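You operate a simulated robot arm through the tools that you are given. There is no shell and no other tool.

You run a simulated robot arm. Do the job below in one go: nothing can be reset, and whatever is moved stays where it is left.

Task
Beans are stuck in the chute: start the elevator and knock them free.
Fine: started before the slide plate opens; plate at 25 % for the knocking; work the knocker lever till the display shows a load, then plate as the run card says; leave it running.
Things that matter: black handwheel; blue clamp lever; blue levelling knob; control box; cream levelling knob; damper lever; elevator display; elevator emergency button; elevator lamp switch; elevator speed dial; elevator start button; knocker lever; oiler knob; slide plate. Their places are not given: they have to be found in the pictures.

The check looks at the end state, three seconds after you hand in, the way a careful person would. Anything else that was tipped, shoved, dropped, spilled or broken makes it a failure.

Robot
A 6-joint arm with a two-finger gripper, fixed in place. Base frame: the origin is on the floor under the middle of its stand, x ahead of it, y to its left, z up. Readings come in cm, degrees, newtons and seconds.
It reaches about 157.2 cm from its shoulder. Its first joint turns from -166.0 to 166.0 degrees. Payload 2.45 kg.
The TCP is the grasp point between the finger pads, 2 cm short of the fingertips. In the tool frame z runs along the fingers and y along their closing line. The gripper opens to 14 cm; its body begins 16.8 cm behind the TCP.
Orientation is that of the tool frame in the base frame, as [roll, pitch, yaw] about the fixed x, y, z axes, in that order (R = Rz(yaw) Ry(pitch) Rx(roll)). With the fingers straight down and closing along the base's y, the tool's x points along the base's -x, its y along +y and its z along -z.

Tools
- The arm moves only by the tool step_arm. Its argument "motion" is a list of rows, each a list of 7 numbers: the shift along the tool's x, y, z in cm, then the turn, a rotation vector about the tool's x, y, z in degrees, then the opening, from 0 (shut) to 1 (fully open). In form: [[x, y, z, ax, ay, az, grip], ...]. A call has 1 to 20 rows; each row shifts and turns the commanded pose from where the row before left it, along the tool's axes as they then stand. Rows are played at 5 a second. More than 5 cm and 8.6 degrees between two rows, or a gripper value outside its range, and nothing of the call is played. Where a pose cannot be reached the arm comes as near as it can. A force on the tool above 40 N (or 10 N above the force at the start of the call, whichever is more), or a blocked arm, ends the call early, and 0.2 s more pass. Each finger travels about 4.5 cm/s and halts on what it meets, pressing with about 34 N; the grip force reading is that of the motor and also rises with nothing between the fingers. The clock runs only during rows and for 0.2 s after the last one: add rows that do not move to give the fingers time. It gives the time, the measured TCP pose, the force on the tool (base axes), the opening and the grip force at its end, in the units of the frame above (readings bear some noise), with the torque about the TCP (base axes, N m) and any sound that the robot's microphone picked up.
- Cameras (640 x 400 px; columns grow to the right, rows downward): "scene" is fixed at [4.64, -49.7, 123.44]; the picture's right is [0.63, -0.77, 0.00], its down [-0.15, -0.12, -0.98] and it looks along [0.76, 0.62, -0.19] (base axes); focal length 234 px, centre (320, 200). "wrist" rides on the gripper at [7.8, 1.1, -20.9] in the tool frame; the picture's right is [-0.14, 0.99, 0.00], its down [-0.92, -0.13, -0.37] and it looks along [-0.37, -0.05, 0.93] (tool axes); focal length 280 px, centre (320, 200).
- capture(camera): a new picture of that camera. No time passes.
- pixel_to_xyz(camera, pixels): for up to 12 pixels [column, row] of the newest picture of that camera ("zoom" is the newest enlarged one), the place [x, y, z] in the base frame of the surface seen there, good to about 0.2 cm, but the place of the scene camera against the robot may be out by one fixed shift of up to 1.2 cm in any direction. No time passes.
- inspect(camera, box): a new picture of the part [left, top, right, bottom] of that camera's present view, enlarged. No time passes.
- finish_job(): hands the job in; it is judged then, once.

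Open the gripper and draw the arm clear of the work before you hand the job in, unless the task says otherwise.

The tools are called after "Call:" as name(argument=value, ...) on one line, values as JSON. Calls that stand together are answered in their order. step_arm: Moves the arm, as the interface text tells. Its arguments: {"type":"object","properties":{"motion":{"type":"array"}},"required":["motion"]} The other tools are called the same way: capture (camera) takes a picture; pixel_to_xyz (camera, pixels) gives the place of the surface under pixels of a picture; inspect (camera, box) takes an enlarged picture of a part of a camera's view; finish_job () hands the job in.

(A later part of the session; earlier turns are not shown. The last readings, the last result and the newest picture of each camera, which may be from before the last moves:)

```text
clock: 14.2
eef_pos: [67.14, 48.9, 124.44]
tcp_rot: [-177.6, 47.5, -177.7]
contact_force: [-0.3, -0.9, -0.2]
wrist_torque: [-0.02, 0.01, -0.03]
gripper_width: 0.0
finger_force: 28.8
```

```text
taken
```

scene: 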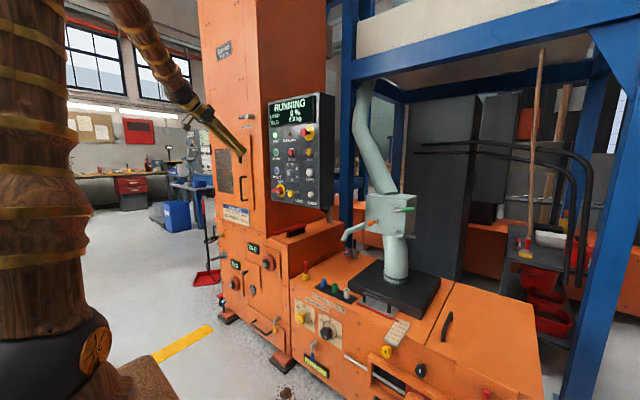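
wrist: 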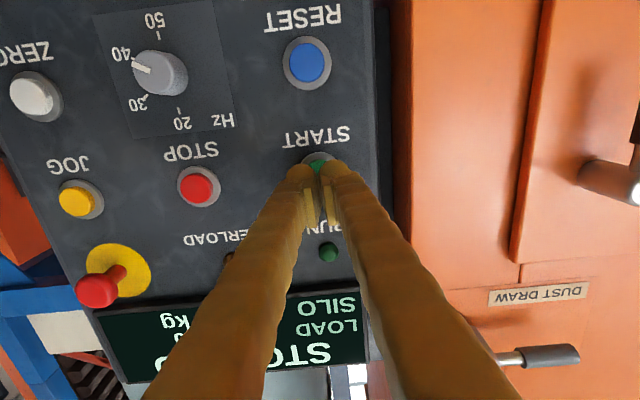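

Retreat done, tool pitched 42° below level. I'll move right and down to a spot in front of the slide plate, at x≈70, to look at the handle and scale.

Call:
step_arm(motion=[[1.38, -4.07, 1.56, 0, 0, 0, 0], [1.38, -4.07, 1.56, 0, 0, 0, 0], [1.38, -4.07, 1.56, 0, 0, 0, 0], [1.38, -4.07, 1.56, 0, 0, 0, 0], [1.38, -4.07, 1.56, 0, 0, 0, 0], [1.38, -4.07, 1.56, 0, 0, 0, 0], [1.38, -4.07, 1.56, 0, 0, 0, 0], [1.38, -4.07, 1.56, 0, 0, 0, 0], [1.38, -4.07, 1.56, 0, 0, 0, 0], [1.38, -4.07, 1.56, 0, 0, 0, 0], [1.38, -4.07, 1.56, 0, 0, 0, 0], [1.38, -4.07, 1.56, 0, 0, 0, 0], [1.38, -4.07, 1.56, 0, 0, 0, 0], [1.38, -4.07, 1.56, 0, 0, 0, 0]])

Call:
capture(camera="wrist")

Call:
capture(camera="scene")

```text
clock: 17.2
eef_pos: [70.8, -8.9, 96.89]
tcp_rot: [-177.9, 47.6, -178.2]
contact_force: [-0.6, 0.7, -0.6]
wrist_torque: [-0.04, 0.0, -0.07]
gripper_width: 0.01
finger_force: 29.2
```

```text
taken
```

wrist: 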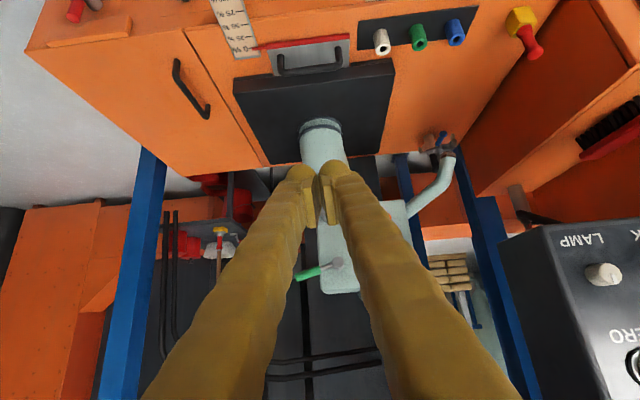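

```text
taken
```

scene: 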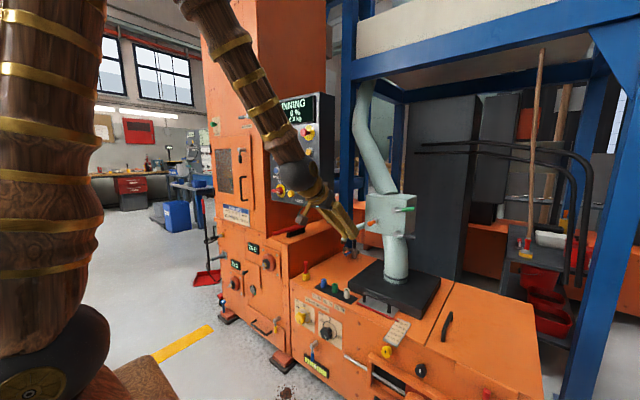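

The plate handle is at (310,60) and the scale at (235,30) in the wrist view, unobstructed. I'll zoom in there for exact geometry.

Call:
inspect(camera="wrist", box=[205, 0, 375, 105])

Call:
pixel_to_xyz(camera="zoom", pixels=[[285, 215], [320, 250], [400, 250], [480, 235], [515, 190], [285, 255], [320, 215], [420, 205], [180, 180], [520, 140], [440, 300], [300, 300]])

```text
3.76 times, centred on (290, 52) of wrist
```

zoom: 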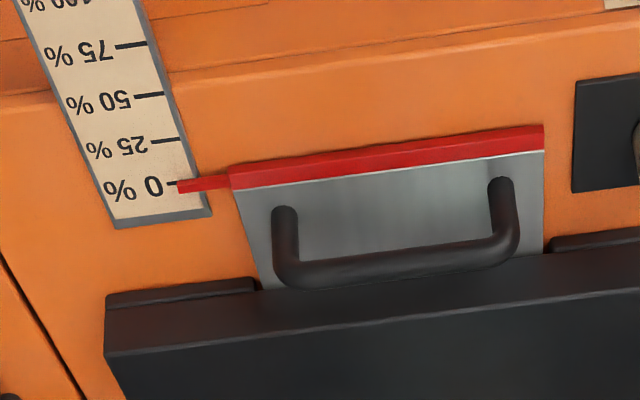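

```text
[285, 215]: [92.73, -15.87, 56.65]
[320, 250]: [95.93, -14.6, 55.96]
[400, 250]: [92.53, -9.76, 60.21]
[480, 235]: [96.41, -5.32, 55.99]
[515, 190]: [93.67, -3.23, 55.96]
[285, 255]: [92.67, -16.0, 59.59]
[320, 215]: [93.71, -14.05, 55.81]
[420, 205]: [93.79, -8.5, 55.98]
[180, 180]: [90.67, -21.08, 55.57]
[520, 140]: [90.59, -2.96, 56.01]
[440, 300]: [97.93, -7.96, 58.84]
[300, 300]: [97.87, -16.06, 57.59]
```

The handle bar runs y -16 to -3.5 at x≈93, z≈60, with the housing front at x=97.9. I'll read the scale tick positions and the pointer.

Call:
pixel_to_xyz(camera="zoom", pixels=[[170, 184], [163, 141], [148, 94], [130, 45], [185, 187], [220, 183], [235, 180], [400, 262], [400, 272], [350, 262], [400, 280], [450, 255]])

Call:
inspect(camera="scene", box=[355, 280, 415, 345])

Call:
pixel_to_xyz(camera="zoom", pixels=[[420, 243], [375, 275], [330, 310], [290, 345], [250, 378], [400, 235]])

```text
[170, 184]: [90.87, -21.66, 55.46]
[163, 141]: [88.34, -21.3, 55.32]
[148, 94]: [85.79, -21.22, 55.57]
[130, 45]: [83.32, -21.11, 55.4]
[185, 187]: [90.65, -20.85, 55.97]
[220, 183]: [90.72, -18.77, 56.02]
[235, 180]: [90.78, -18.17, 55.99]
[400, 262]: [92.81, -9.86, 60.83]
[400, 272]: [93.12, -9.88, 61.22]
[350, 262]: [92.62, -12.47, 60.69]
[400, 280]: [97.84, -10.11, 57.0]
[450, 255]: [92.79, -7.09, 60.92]
```

```text
6.15 times, centred on (385, 312) of scene
```

zoom: 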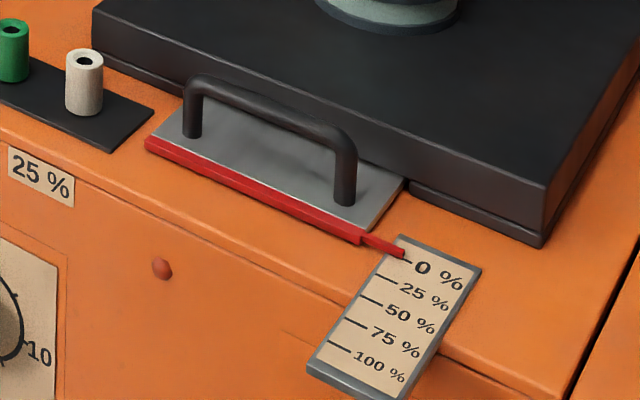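

```text
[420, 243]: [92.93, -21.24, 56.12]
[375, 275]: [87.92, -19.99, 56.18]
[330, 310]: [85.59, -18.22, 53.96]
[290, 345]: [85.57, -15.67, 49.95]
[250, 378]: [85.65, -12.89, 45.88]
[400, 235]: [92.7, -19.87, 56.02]
```

Ticks are 2.52 cm apart per 25 % (0 % at x=90.87, 25 % at 88.34, 50 % at 85.79), so I need a 2.5 cm pull. I'll turn the tool straight down and rotate it so the fingers close along x to take the handle bar.

Call:
step_arm(motion=[[0, 0, 0, 0, 7.93, 0, 0.3], [0, 0, 0, 0, 7.93, 0, 0.3], [0, 0, 0, 0, 7.93, 0, 0.3], [0, 0, 0, 0, 7.93, 0, 0.3], [0, 0, 0, 0, 7.93, 0, 0.3], [0, 0, 0, 0, 7.93, 0, 0.3], [0, 0, 0, 0, 0, 8.18, 0.3], [0, 0, 0, 0, 0, 8.18, 0.3], [0, 0, 0, 0, 0, 8.18, 0.3], [0, 0, 0, 0, 0, 8.18, 0.3], [0, 0, 0, 0, 0, 8.18, 0.3], [0, 0, 0, 0, 0, 8.18, 0.3], [0, 0, 0, 0, 0, 8.18, 0.3], [0, 0, 0, 0, 0, 8.18, 0.3], [0, 0, 0, 0, 0, 8.18, 0.3], [0, 0, 0, 0, 0, 8.18, 0.3], [0, 0, 0, 0, 0, 8.18, 0.3]])

Call:
capture(camera="wrist")

Call:
capture(camera="scene")

```text
clock: 20.8
eef_pos: [70.72, -8.49, 96.83]
tcp_rot: [-180.0, 1.5, 90.4]
contact_force: [0.2, -0.5, -1.1]
wrist_torque: [-0.01, -0.05, 0.0]
gripper_width: 4.2
finger_force: 0.2
out of reach, approached as far as the arm can: row 1, 2, 3
```

```text
taken
```

wrist: 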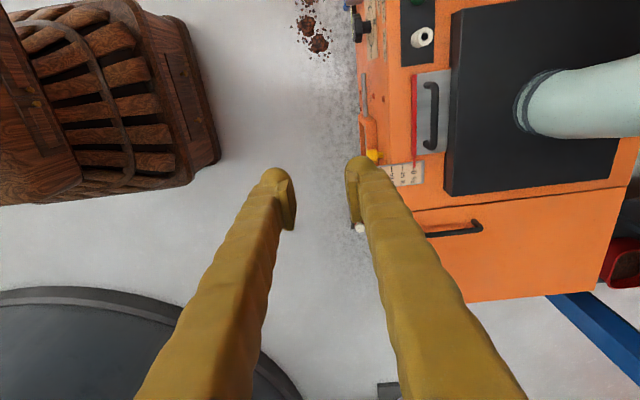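

```text
taken
```

scene: 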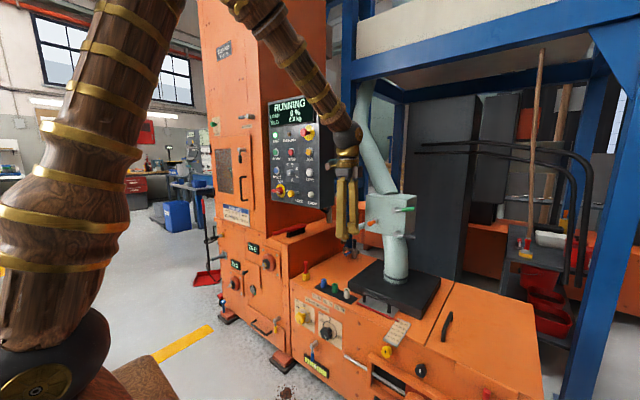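

Tool is straight down with the fingers closing along x. I'll go over the handle bar at (92.6,-9.8), stopping at z≈75, and check.

Call:
step_arm(motion=[[0, 4.38, 0, 0, 1.5, 0, 0.3], [0, 4.38, 0, 0, 0, 0, 0.3], [0, 4.38, 0, 0, 0, 0, 0.3], [0, 4.38, 0, 0, 0, 0, 0.3], [-0.7, 4.38, 0, 0, 0, 0, 0.3], [-0.6, 0, 4.4, 0, 0, 0, 0.3], [0, 0, 4.4, 0, 0, 0, 0.3], [0, 0, 4.4, 0, 0, 0, 0.3], [0, 0, 4.4, 0, 0, 0, 0.3], [0, 0, 4.4, 0, 0, 0, 0.3], [0, 0, 0, 0, 0, 0, 0.3]])

Call:
capture(camera="wrist")

Call:
capture(camera="scene")

```text
clock: 23.2
eef_pos: [92.61, -9.9, 74.58]
tcp_rot: [180.0, 0.1, 90.5]
contact_force: [0.2, -0.3, -0.6]
wrist_torque: [-0.03, 0.04, -0.03]
gripper_width: 4.2
finger_force: 0.1
```

```text
taken
```

wrist: 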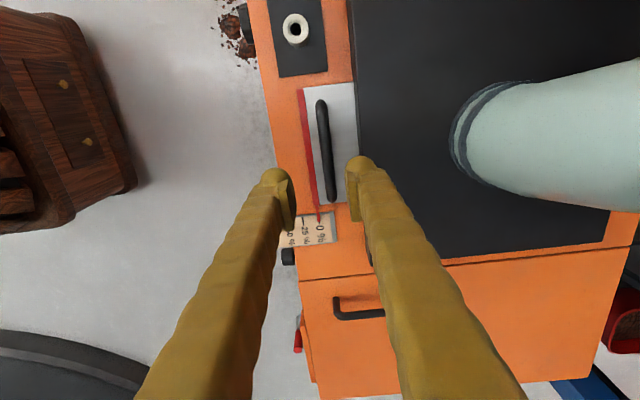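

```text
taken
```

scene: 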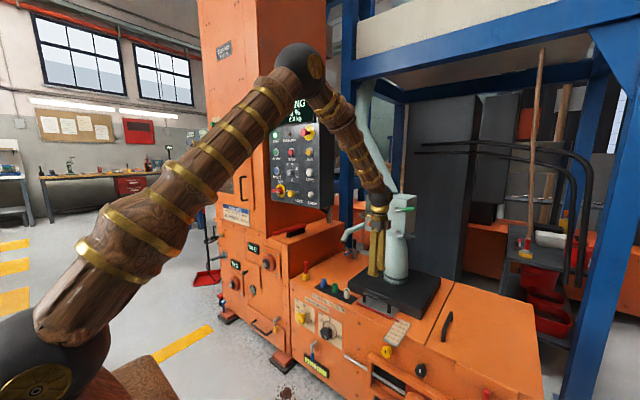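

The bar lies between the fingers in the wrist view, at about (325,150). I'll check the clearance to the chute head and the bar's exact place.

Call:
inspect(camera="scene", box=[330, 180, 450, 310])

Call:
pixel_to_xyz(camera="wrist", pixels=[[323, 110], [325, 140], [328, 170], [331, 195], [308, 150], [360, 160], [319, 217], [470, 140], [321, 228], [305, 220], [318, 103], [345, 130]])

```text
3.08 times, centred on (390, 245) of scene
```

zoom: 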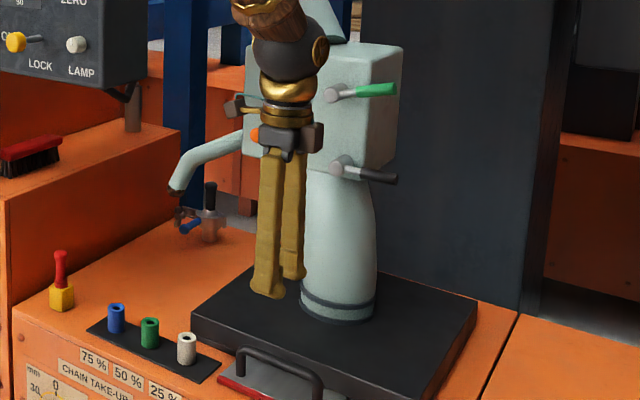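

```text
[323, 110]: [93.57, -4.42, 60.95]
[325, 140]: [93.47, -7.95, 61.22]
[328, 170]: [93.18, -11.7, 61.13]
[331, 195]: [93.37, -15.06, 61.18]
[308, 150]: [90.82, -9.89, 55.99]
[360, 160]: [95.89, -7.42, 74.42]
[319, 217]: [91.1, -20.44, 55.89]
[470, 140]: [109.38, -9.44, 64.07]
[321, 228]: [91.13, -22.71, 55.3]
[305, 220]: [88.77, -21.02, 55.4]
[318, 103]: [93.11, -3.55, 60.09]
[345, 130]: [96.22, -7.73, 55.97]
```

Bar centre is at x≈93.35, z≈60.5; I'll narrow the opening to 3.2 cm, centre on x=93.25 and descend to z≈60.7 slowly.

Call:
step_arm(motion=[[0, 0.62, 0, 0, 0, 0, 0.23], [0, 0, 3, 0, 0, 0, 0.23], [0, 0, 3, 0, 0, 0, 0.23], [0, 0, 3, 0, 0, 0, 0.23], [0, 0, 2, 0, 0, 0, 0.23], [0, 0, 1.5, 0, 0, 0, 0.23], [0, 0, 1.4, 0, 0, 0, 0.23], [0, 0, 0, 0, 0, 0, 0.23]])

Call:
capture(camera="wrist")

Call:
inspect(camera="scene", box=[330, 200, 450, 340])

```text
clock: 25.0
eef_pos: [93.29, -9.65, 60.92]
tcp_rot: [179.9, 0.1, 90.4]
contact_force: [1.0, -0.4, -0.3]
wrist_torque: [0.0, 0.0, 0.03]
gripper_width: 3.25
finger_force: 0.1
```

```text
taken
```

wrist: 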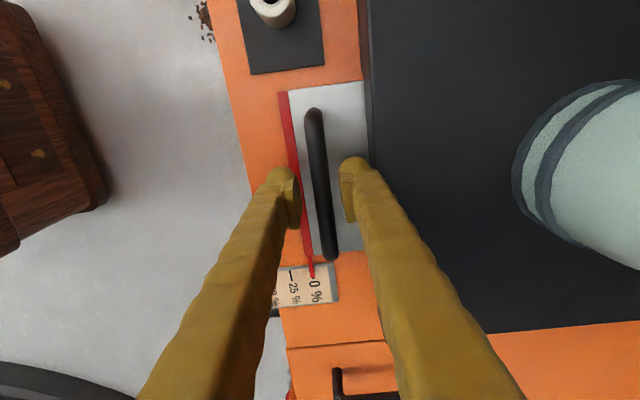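

```text
2.86 times, centred on (390, 270) of scene
```

zoom: 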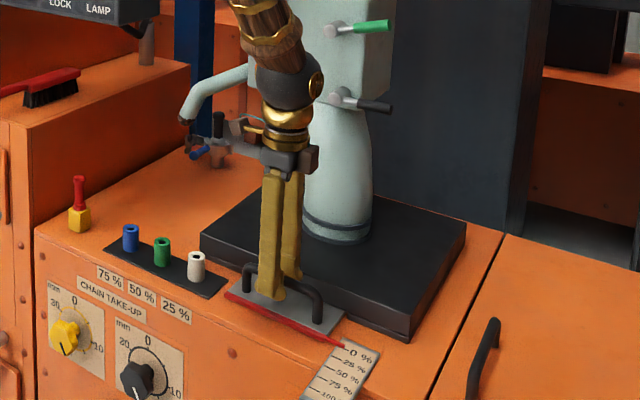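

The fingers straddle the bar cleanly with no contact. I'll close on it and read the grip.

Call:
step_arm(motion=[[0, 0, 0, 0, 0, 0, 0.1], [0, 0, 0, 0, 0, 0, 0.05], [0, 0, 0, 0, 0, 0, 0.05], [0, 0, 0, 0, 0, 0, 0.05]])

Call:
inspect(camera="wrist", box=[250, 60, 410, 320])

```text
clock: 26.0
eef_pos: [93.38, -9.7, 61.03]
tcp_rot: [179.9, 0.1, 90.6]
contact_force: [0.4, 0.5, -0.3]
wrist_torque: [0.03, 0.0, -0.93]
gripper_width: 1.29
finger_force: 39.7
```

```text
1.54 times, centred on (330, 190) of wrist
```

zoom: 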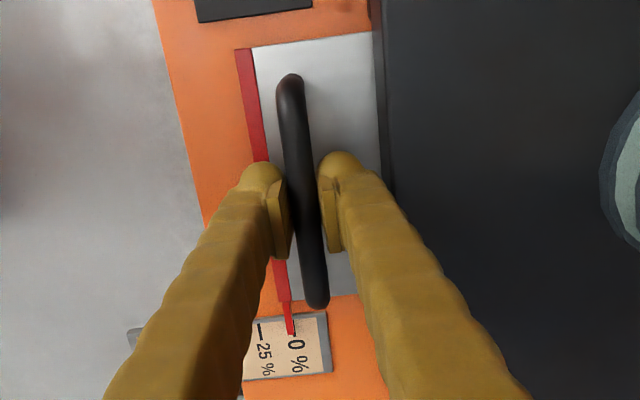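

The bar is held (1.29 cm, 40 N). I'll pull 2.5 cm toward -x in small steps to bring the pointer to 25 %.

Call:
step_arm(motion=[[0, -0.3, 0, 0, 0, 0, 0.05], [0, -0.5, 0, 0, 0, 0, 0.05], [0, -0.5, 0, 0, 0, 0, 0.05], [0, -0.5, 0, 0, 0, 0, 0.05], [0, -0.4, 0, 0, 0, 0, 0.05], [0, -0.3, 0, 0, 0, 0, 0.05], [0, 0, 0, 0, 0, 0, 0.05]])

Call:
inspect(camera="wrist", box=[250, 60, 410, 320])

Call:
inspect(camera="scene", box=[345, 280, 425, 350])

```text
clock: 27.6
eef_pos: [90.71, -9.75, 60.94]
tcp_rot: [-179.9, 0.1, 90.5]
contact_force: [2.0, 12.7, -2.9]
wrist_torque: [0.11, -0.01, -0.9]
gripper_width: 1.3
finger_force: 39.7
```

```text
1.54 times, centred on (330, 190) of wrist
```

zoom: 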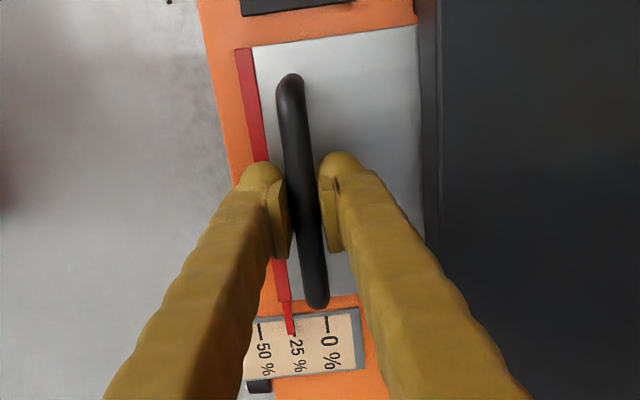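

```text
5.71 times, centred on (385, 315) of scene
```

zoom: 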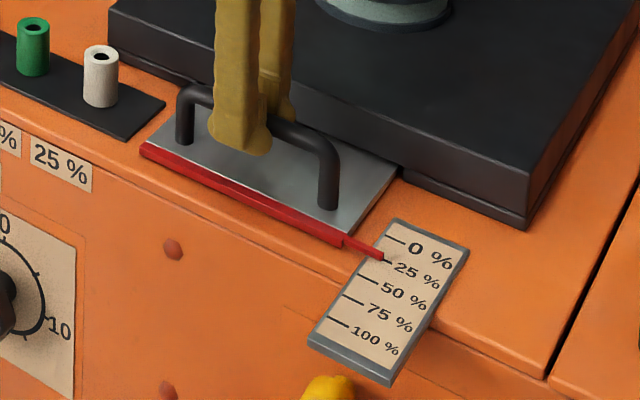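

Pointer is about at the 25 % mark; I'll zoom further to check before releasing.

Call:
inspect(camera="wrist", box=[290, 255, 350, 310])

Call:
inspect(camera="scene", box=[375, 300, 415, 330])

```text
7.27 times, centred on (320, 282) of wrist
```

zoom: 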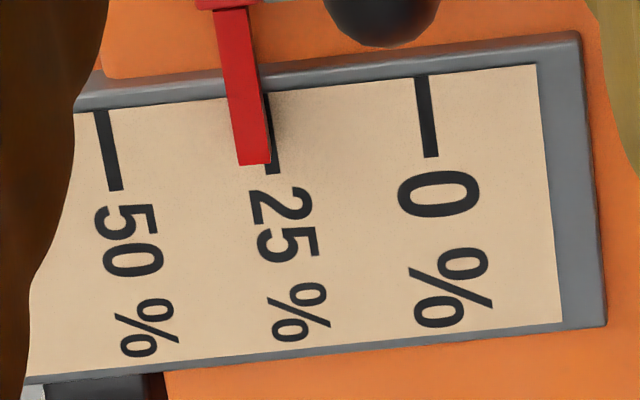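

```text
13.33 times, centred on (395, 315) of scene
```

zoom: 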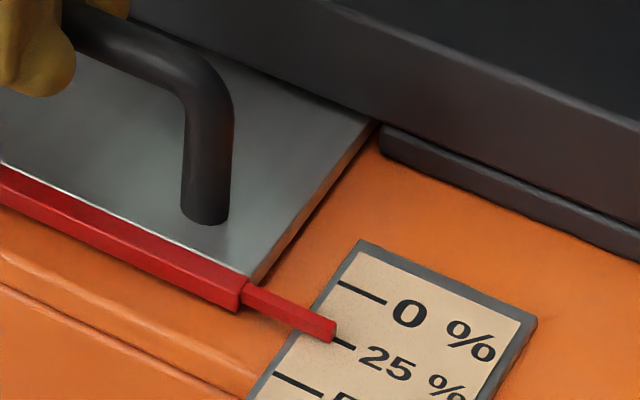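

The pointer looks a hair past the 25 % tick. I'll measure both with the wrist camera's zoom.

Call:
inspect(camera="wrist", box=[290, 255, 350, 310])

Call:
pixel_to_xyz(camera="zoom", pixels=[[240, 60], [247, 100], [253, 150], [228, 20], [269, 168], [273, 170], [428, 120], [432, 150], [110, 150], [118, 185], [245, 90], [262, 155]])

```text
7.27 times, centred on (320, 282) of wrist
```

zoom: 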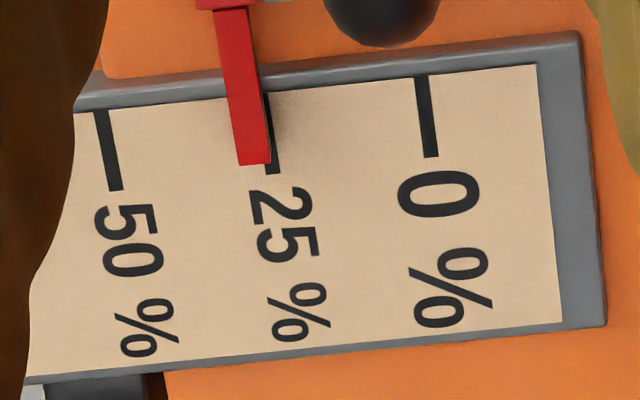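

```text
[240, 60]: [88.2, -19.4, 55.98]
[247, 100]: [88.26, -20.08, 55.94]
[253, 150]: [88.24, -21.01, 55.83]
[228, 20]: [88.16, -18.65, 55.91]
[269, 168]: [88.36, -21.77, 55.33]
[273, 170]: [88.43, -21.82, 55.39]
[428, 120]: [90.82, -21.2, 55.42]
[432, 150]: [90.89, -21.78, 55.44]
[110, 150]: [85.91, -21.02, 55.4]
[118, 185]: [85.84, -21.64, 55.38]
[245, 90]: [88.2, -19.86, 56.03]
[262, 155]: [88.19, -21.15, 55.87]
```

The pointer moved from x=90.72 to 88.22, exactly 2.5 cm, so the plate is at 25 %. I'll open and rise straight up, then check it hasn't shifted.

Call:
step_arm(motion=[[0, 0, 0, 0, 0, 0, 0.12], [0, 0, 0, 0, 0, 0, 0.2], [0, 0, 0, 0, 0, 0, 0.25], [0, 0, -1.5, 0, 0, 0, 0.25], [0, 0, -3, 0, 0, 0, 0.25], [0, 0, -4, 0, 0, 0, 0.25], [0, 0, -5, 0, 0, 0, 0.25]])

Call:
capture(camera="wrist")

Call:
inspect(camera="scene", box=[375, 300, 415, 330])

Call:
inspect(camera="scene", box=[235, 85, 335, 215])

```text
clock: 29.2
eef_pos: [90.94, -9.74, 74.54]
tcp_rot: [-180.0, 0.0, 90.6]
contact_force: [0.3, 0.0, -1.1]
wrist_torque: [0.01, -0.01, 0.03]
gripper_width: 3.49
finger_force: 0.0
```

```text
taken
```

wrist: 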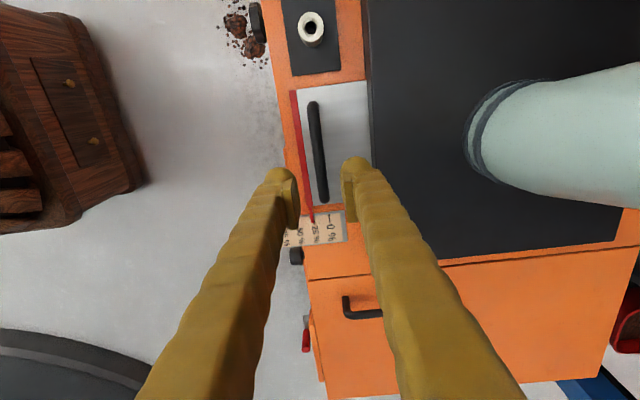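

```text
13.33 times, centred on (395, 315) of scene
```

zoom: 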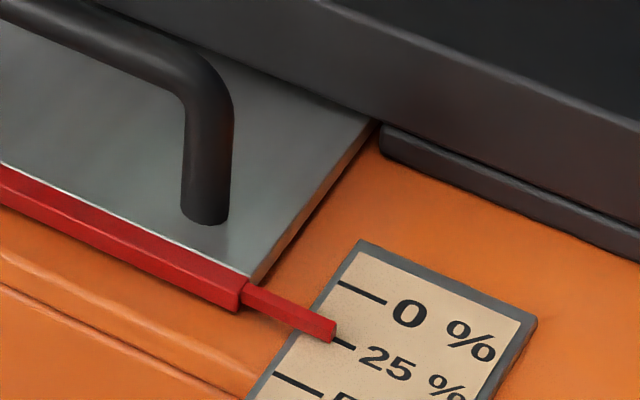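

```text
3.08 times, centred on (285, 150) of scene
```

zoom: 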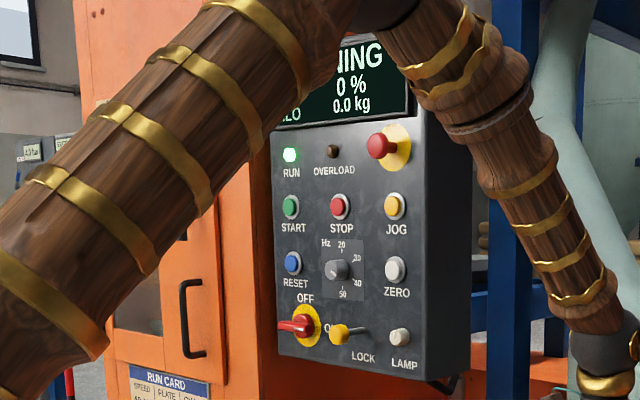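

Plate stays at 25 %, the elevator runs, load still 0 %. Now I'll retract to free the scene view and study the chute-head levers more closely before touching any.

Call:
step_arm(motion=[[0, -4, -2, 0, 0, 0, 0], [0, -4.5, -2, 0, 0, 0, 0], [0, -4.5, -2, 0, 0, 0, 0], [0, -4.5, -2, 0, 0, -8.2, 0], [0, -4, 0, 0, 0, -8.2, 0], [0, 0, 0, 0, 0, -8.2, 0], [0, 0, 0, 0, 0, -8.2, 0], [0, 0, 0, 0, 0, -8.2, 0], [0, 0, 0, 0, 0, -8.2, 0], [0, 0, 0, 0, 0, -8.2, 0], [0, 0, 0, 0, 0, -8.2, 0], [0, 0, 0, 0, 0, -8.2, 0], [0, 0, 0, 0, 0, -8.2, 0], [0, 0, 0, 0, 0, -8.2, 0]])

Call:
capture(camera="wrist")

Call:
capture(camera="scene")

```text
clock: 32.2
eef_pos: [69.41, -10.49, 82.4]
tcp_rot: [-180.0, 0.1, -179.1]
contact_force: [0.6, 0.0, -0.1]
wrist_torque: [0.02, -0.02, 0.0]
gripper_width: 0.0
finger_force: 29.2
```

```text
taken
```

wrist: 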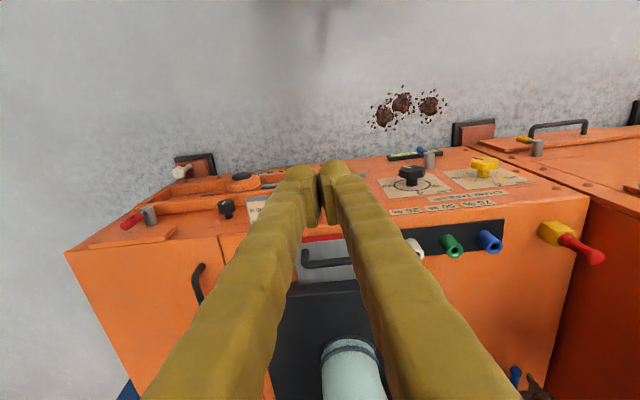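

```text
taken
```

scene: 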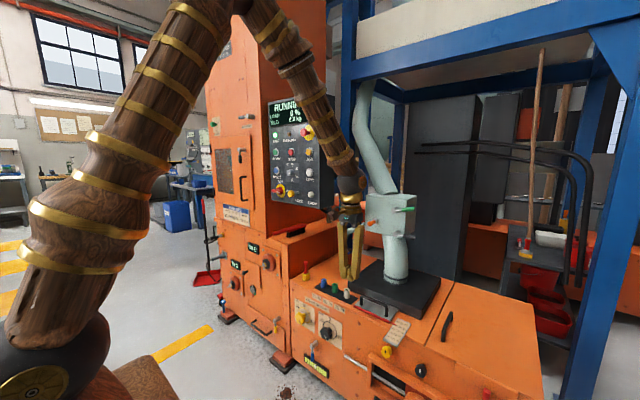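

Scene view of the chute head at (390,215) is clear now. I'll zoom at high magnification on each lever.

Call:
inspect(camera="scene", box=[374, 192, 420, 220])

Call:
inspect(camera="scene", box=[374, 220, 420, 250])

Call:
inspect(camera="scene", box=[358, 210, 390, 235])

Call:
inspect(camera="scene", box=[230, 105, 265, 130])

Call:
inspect(camera="scene", box=[225, 135, 262, 210])

Call:
inspect(camera="scene", box=[340, 80, 420, 200])

```text
13.91 times, centred on (397, 206) of scene
```

zoom: 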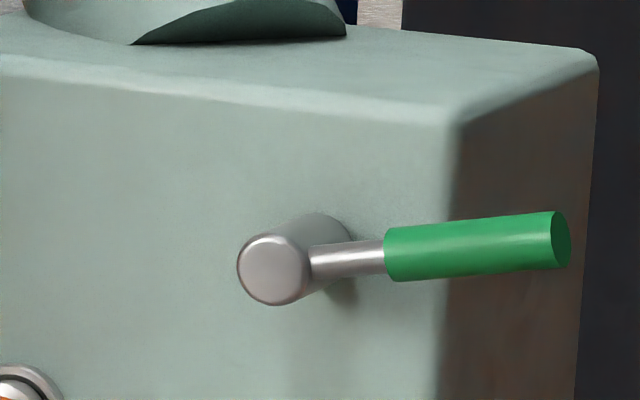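

```text
13.33 times, centred on (397, 235) of scene
```

zoom: 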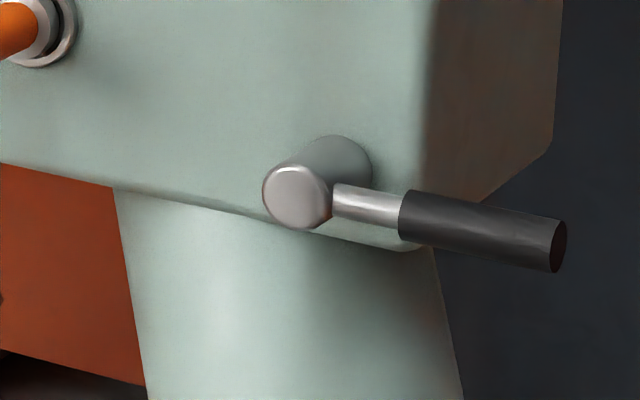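

```text
16.00 times, centred on (374, 222) of scene
```

zoom: 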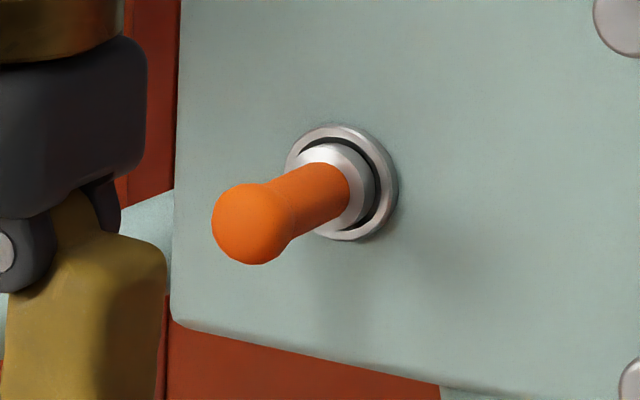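

```text
16.00 times, centred on (248, 118) of scene
```

zoom: 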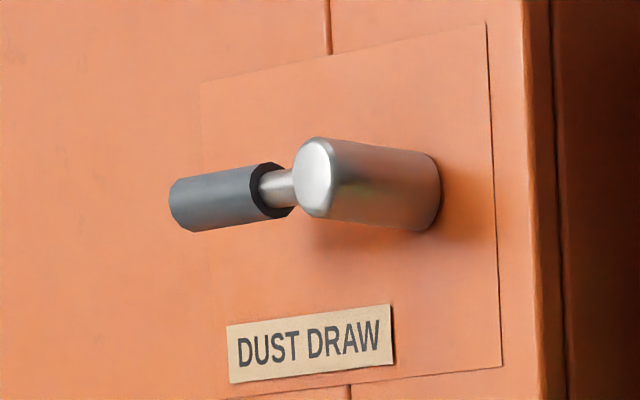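

```text
5.33 times, centred on (244, 172) of scene
```

zoom: 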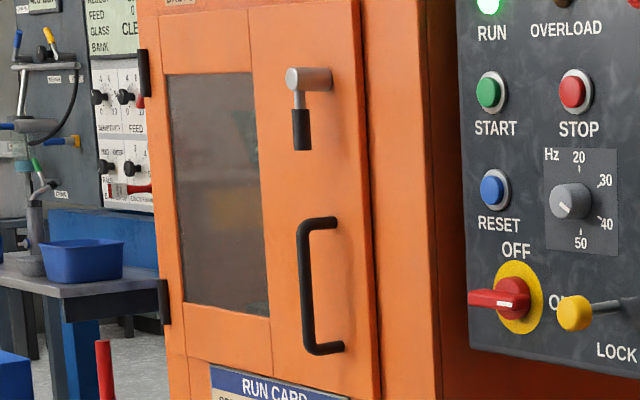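

```text
3.33 times, centred on (380, 140) of scene
```

zoom: 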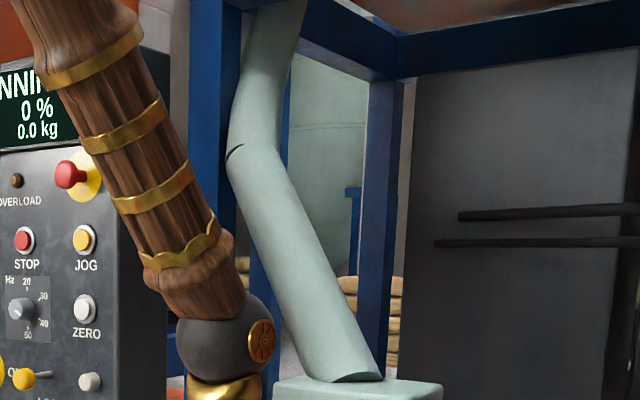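

The levers still have no markings, so I'll test gently: the knocker should spring back and make a knock. First I'll bring the closed fingers to a low forward pitch at y≈-24, clear of the levers, and measure them with the wrist camera.

Call:
step_arm(motion=[[0, -3.5, -3, 0, 0, 0, 0], [0, -3.5, -3, 0, 0, 0, 0], [0, -3.5, -3, 0, 0, 0, 0], [0, -3.5, -3, 0, 0, 0, 0], [-4, 0, 0, 0, -8.2, 0, 0], [-3.96, 0, 0.57, 0, -8.2, 0, 0], [-3.84, 0, 1.13, 0, -8.2, 0, 0], [-3.64, 0, 1.67, 0, -8.2, 0, 0], [-3.36, 0, 2.17, 0, -8.2, 0, 0], [0, 0, 0, 0, -8.2, 0, 0], [0, 0, 0, 0, -8.2, 0, 0], [0, 0, 0, 0, -8.2, 0, 0], [0, 0, 0, 0, 0, 0, 0]])

Call:
capture(camera="wrist")

Call:
capture(camera="scene")

```text
clock: 35.0
eef_pos: [89.45, -24.13, 94.52]
tcp_rot: [-179.7, 65.6, -178.9]
contact_force: [0.4, -0.3, 0.1]
wrist_torque: [0.06, 0.0, 0.03]
gripper_width: 0.0
finger_force: 29.6
```

```text
taken
```

wrist: 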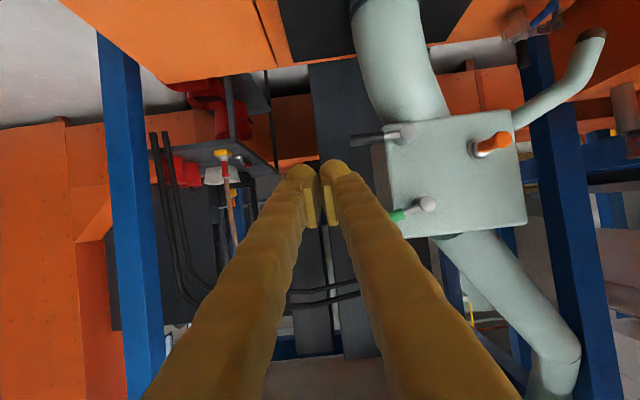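

```text
taken
```

scene: 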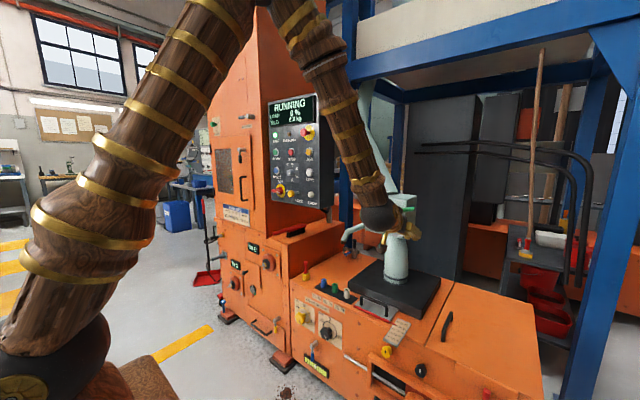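

The chute head is clearly seen in the wrist view around (450,170). I'll zoom on it and read the lever geometry, including the underside.

Call:
inspect(camera="wrist", box=[340, 100, 540, 250])

Call:
pixel_to_xyz(camera="zoom", pixels=[[215, 100], [165, 112], [100, 120], [45, 125], [285, 325], [240, 338], [195, 350], [510, 130], [455, 155], [270, 130], [330, 200], [300, 330]])

Call:
inspect(camera="wrist", box=[500, 0, 640, 140])

```text
2.67 times, centred on (440, 175) of wrist
```

zoom: 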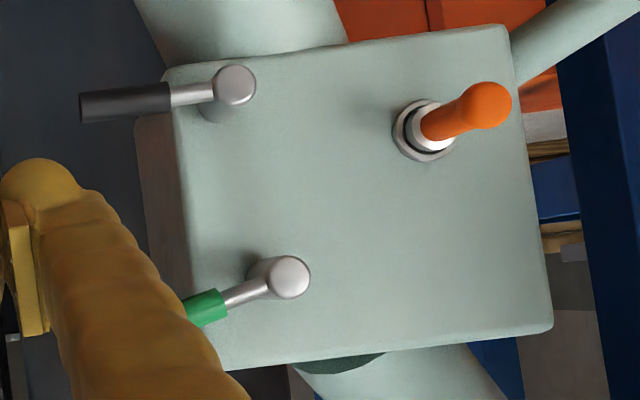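

```text
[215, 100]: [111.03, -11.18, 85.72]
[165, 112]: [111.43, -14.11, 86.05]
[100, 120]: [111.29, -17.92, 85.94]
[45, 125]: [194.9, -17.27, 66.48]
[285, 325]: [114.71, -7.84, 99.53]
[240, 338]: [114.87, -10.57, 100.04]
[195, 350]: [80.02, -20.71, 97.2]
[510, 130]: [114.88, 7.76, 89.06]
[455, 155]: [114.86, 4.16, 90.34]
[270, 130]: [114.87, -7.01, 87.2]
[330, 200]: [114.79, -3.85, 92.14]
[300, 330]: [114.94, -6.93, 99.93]
```

```text
2.86 times, centred on (570, 70) of wrist
```

zoom: 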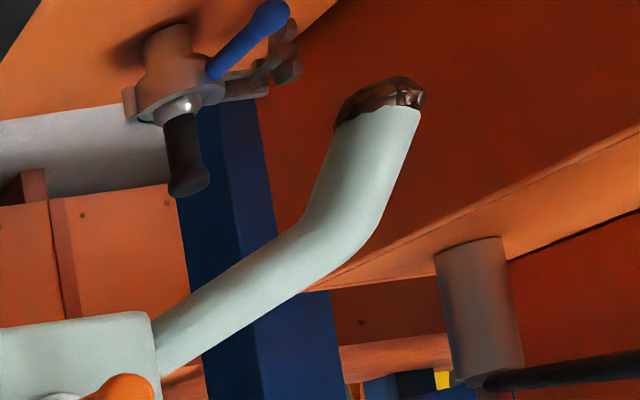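

Both crank levers have plain hubs; green (hub ≈(110.5,-9.1,96.5)) rests about 20° up, black about level. I'll move the closed fingers to a spot above the green grip at (111,-16,108) and look before touching.

Call:
step_arm(motion=[[-4.1, 0, -1.86, 0, 0, 0, 0], [-4.1, 0, -1.86, 0, 0, 0, 0], [-4.1, 0, -1.86, 0, 0, 0, 0], [-1.79, 1.62, 3.95, 0, 0, 0, 0], [-1.79, 1.62, 3.95, 0, 0, 0, 0], [-1.79, 1.62, 3.95, 0, 0, 0, 0], [-1.79, 1.62, 3.95, 0, 0, 0, 0], [0, 0, 0, 0, 0, 0, 0]])

Call:
capture(camera="wrist")

Call:
inspect(camera="scene", box=[350, 160, 450, 260])

```text
clock: 36.8
eef_pos: [106.72, -17.61, 108.3]
tcp_rot: [180.0, 65.6, -179.1]
contact_force: [-0.3, 0.4, 0.0]
wrist_torque: [-0.01, -0.02, -0.02]
gripper_width: 0.01
finger_force: 29.2
```

```text
taken
```

wrist: 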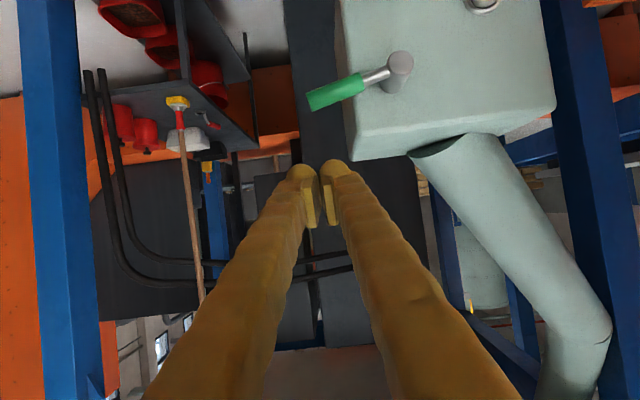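

```text
4.00 times, centred on (400, 210) of scene
```

zoom: 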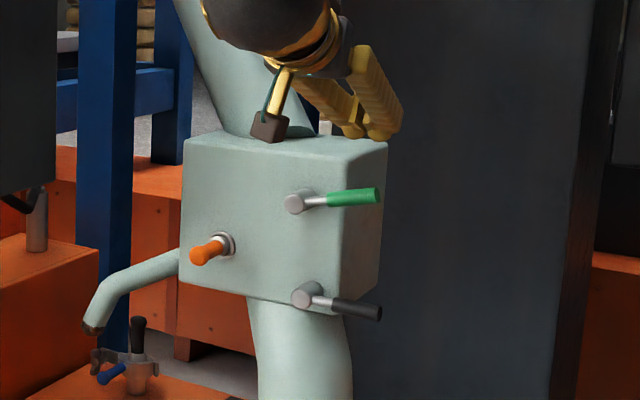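

The green grip is at (335,92) in the wrist view. I'll read its exact points.

Call:
pixel_to_xyz(camera="wrist", pixels=[[313, 98], [325, 94], [340, 88], [355, 84], [375, 75], [398, 65], [325, 103], [340, 97], [355, 92], [313, 106], [408, 70], [385, 85]])

Call:
inspect(camera="wrist", box=[280, 20, 440, 130])

```text
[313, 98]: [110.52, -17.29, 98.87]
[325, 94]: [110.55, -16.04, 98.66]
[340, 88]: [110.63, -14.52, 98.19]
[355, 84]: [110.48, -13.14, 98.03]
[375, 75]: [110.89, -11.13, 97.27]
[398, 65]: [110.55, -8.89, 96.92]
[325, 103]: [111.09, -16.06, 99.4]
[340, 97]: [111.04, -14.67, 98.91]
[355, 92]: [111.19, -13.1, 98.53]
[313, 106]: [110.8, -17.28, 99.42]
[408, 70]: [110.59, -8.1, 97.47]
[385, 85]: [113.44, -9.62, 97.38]
```

```text
3.64 times, centred on (360, 75) of wrist
```

zoom: 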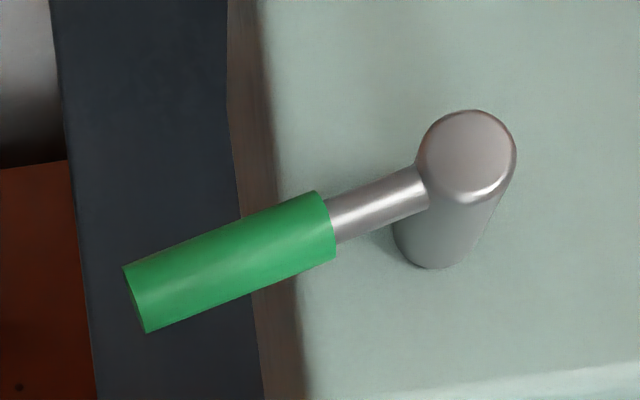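

The green grip spans y -12.5 to -18 at z≈98–99, x≈111.4. I'll come over it at y=-16 and lower gently, watching the force.

Call:
step_arm(motion=[[1.07, 0.8, 2.85, 0, 0, 0, 0], [1.07, 0.8, 2.85, 0, 0, 0, 0], [0.456, 0, 0.207, 0, 0, 0, 0], [0.456, 0, 0.207, 0, 0, 0, 0], [0.456, 0, 0.207, 0, 0, 0, 0], [0, 0, 0, 0, 0, 0, 0]])

Call:
inspect(camera="wrist", box=[250, 60, 450, 240])

Call:
inspect(camera="scene", box=[370, 180, 430, 240])

```text
clock: 38.2
eef_pos: [111.22, -15.92, 102.19]
tcp_rot: [-179.9, 65.6, -179.1]
contact_force: [0.0, 0.0, 0.5]
wrist_torque: [-0.02, -0.01, 0.0]
gripper_width: 0.0
finger_force: 29.4
```

```text
2.22 times, centred on (350, 150) of wrist
```

zoom: 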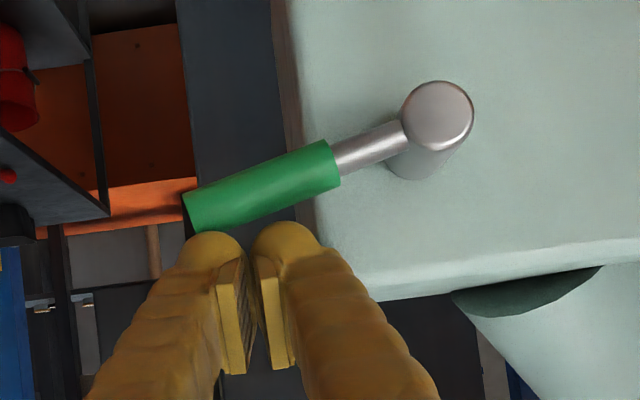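

```text
6.67 times, centred on (400, 210) of scene
```

zoom: 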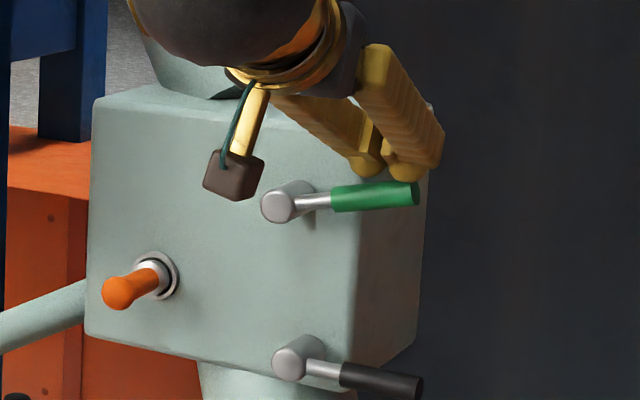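

The fingertips are just above the green grip, no force yet. I'll lower a further 1.2 cm in small steps.

Call:
step_arm(motion=[[0.364, 0, 0.165, 0, 0, 0, 0], [0.364, 0, 0.165, 0, 0, 0, 0], [0.364, 0, 0.165, 0, 0, 0, 0], [0, 0, 0, 0, 0, 0, 0]])

Call:
inspect(camera="wrist", box=[250, 60, 450, 240])

Call:
inspect(camera="scene", box=[370, 180, 430, 240])

```text
clock: 39.0
eef_pos: [111.3, -15.86, 101.88]
tcp_rot: [-179.9, 66.2, -179.0]
contact_force: [3.2, 3.4, 11.8]
wrist_torque: [-0.05, -0.08, 0.01]
gripper_width: 0.0
finger_force: 29.4
stopped in row 3: the force on the tool passed its limit at 44 N (the readings are from after the stop); the commanded pose is now the measured one
```

```text
2.22 times, centred on (350, 150) of wrist
```

zoom: 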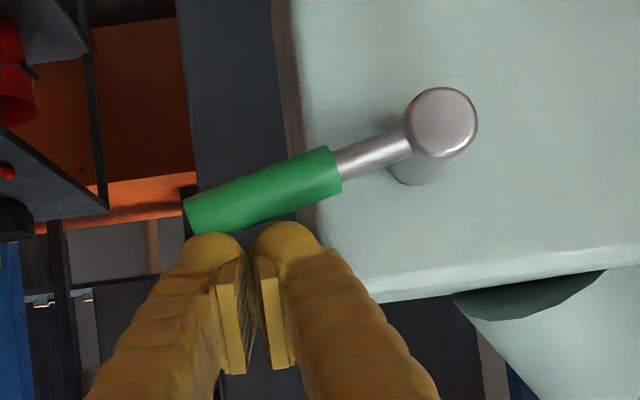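

```text
6.67 times, centred on (400, 210) of scene
```

zoom: 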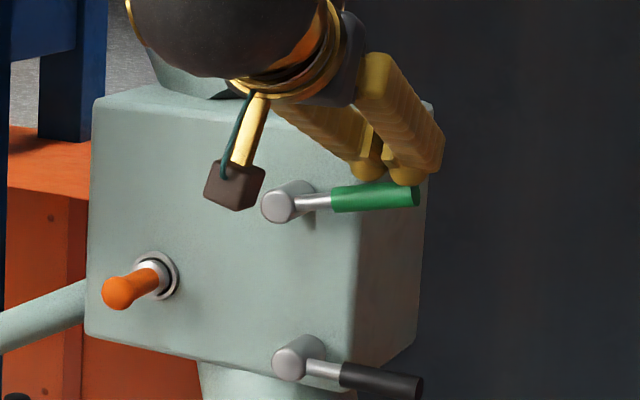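

Green did not budge under 44 N downward, so it isn't free that way; it hasn't visibly moved. I'll back off, drop to between the levers and try the black lever the same way.

Call:
step_arm(motion=[[-1.37, 0, -0.62, 0, 0, 0, 0], [1.65, 0, -3.64, 0, 0, 0, 0], [1.65, 0, -3.64, 0, 0, 0, 0], [1.65, 0, -3.64, 0, 0, 0, 0], [1.65, 0, -3.64, 0, 0, 0, 0], [3.46, 0, 1.57, 0, 0, 0, 0], [3.46, 0, 1.57, 0, 0, 0, 0], [3.46, 0, 1.57, 0, 0, 0, 0], [0, 0, 0, 0, 0, 0, 0]])

Call:
capture(camera="wrist")

Call:
inspect(camera="scene", box=[350, 160, 450, 260])

```text
clock: 41.0
eef_pos: [95.27, -16.09, 91.33]
tcp_rot: [-179.7, 66.0, -179.1]
contact_force: [-0.5, 0.8, -1.0]
wrist_torque: [0.01, 0.0, 0.02]
gripper_width: 0.0
finger_force: 29.2
```

```text
taken
```

wrist: 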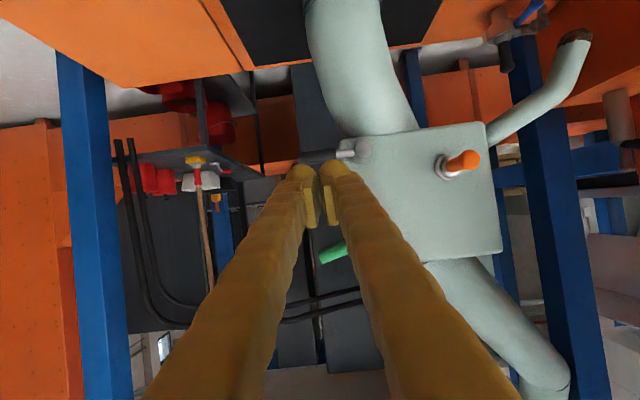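

```text
4.00 times, centred on (400, 210) of scene
```

zoom: 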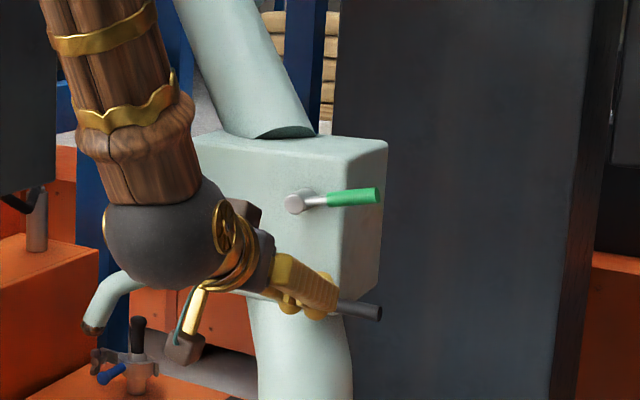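

TCP is at (95.3,-16.1,91.3), level between the two levers. I'll go forward over the black grip and look.

Call:
step_arm(motion=[[-1.63, 0, 3.65, 0, 0, 0, 0], [-1.63, 0, 3.65, 0, 0, 0, 0], [-1.63, 0, 3.65, 0, 0, 0, 0], [-1.63, 0, 3.65, 0, 0, 0, 0], [0, 0, 0, 0, 0, 0, 0]])

Call:
inspect(camera="wrist", box=[230, 60, 470, 240])

Call:
inspect(camera="scene", box=[360, 180, 430, 260])

```text
clock: 42.2
eef_pos: [111.16, -15.85, 91.63]
tcp_rot: [-179.8, 66.1, -179.0]
contact_force: [-0.7, 0.1, 0.1]
wrist_torque: [0.0, -0.01, 0.01]
gripper_width: 0.01
finger_force: 29.1
```

```text
2.22 times, centred on (350, 150) of wrist
```

zoom: 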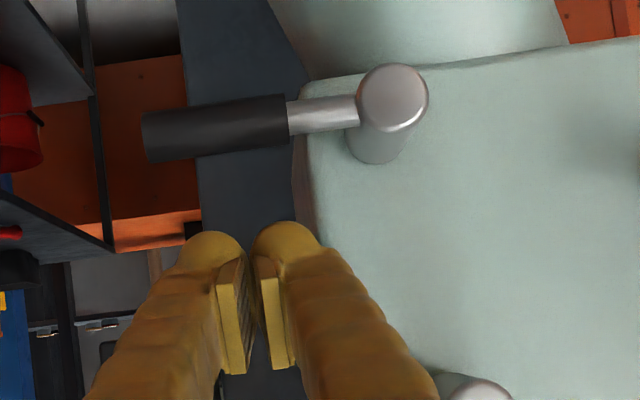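

```text
5.00 times, centred on (395, 220) of scene
```

zoom: 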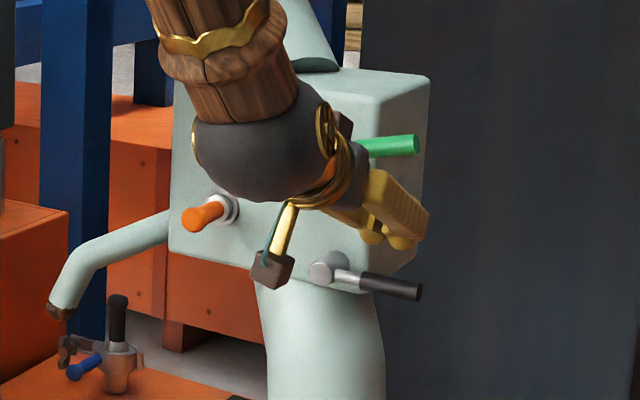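

The fingers are about 2.5 cm above the black grip. I'll lower slowly and watch the force.

Call:
step_arm(motion=[[0.457, 0, 0.203, 0, 0, 0, 0], [0.457, 0, 0.203, 0, 0, 0, 0], [0.457, 0, 0.203, 0, 0, 0, 0], [0.457, 0, 0.203, 0, 0, 0, 0], [0.274, 0, 0.122, 0, 0, 0, 0], [0.274, 0, 0.122, 0, 0, 0, 0], [0, 0, 0, 0, 0, 0, 0]])

Call:
inspect(camera="wrist", box=[230, 60, 470, 240])

```text
clock: 43.8
eef_pos: [111.32, -15.99, 89.0]
tcp_rot: [-179.8, 66.2, -179.1]
contact_force: [0.8, 0.6, 0.9]
wrist_torque: [0.0, 0.03, 0.0]
gripper_width: 0.0
finger_force: 29.4
```

```text
2.22 times, centred on (350, 150) of wrist
```

zoom: 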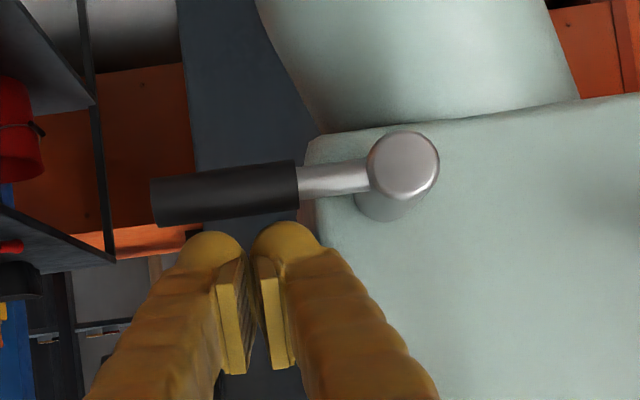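

The fingertips are now right at the top of the black grip with no force. I'll press down a further 0.9 cm in 0.3 cm steps.

Call:
step_arm(motion=[[0.274, 0, 0.122, 0, 0, 0, 0], [0.274, 0, 0.122, 0, 0, 0, 0], [0.274, 0, 0.122, 0, 0, 0, 0], [0, 0, 0, 0, 0, 0, 0]])

Call:
inspect(camera="wrist", box=[230, 60, 470, 240])

```text
clock: 44.8
eef_pos: [111.31, -15.99, 88.12]
tcp_rot: [-179.9, 66.2, -179.1]
contact_force: [0.3, -0.4, 1.7]
wrist_torque: [0.02, -0.01, -0.01]
gripper_width: 0.02
finger_force: 29.1
```

```text
2.22 times, centred on (350, 150) of wrist
```

zoom: 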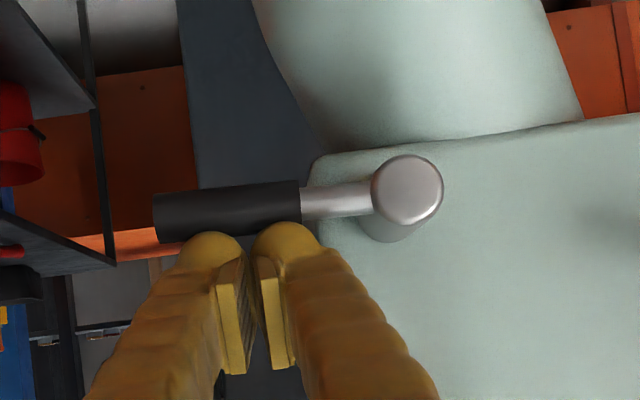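

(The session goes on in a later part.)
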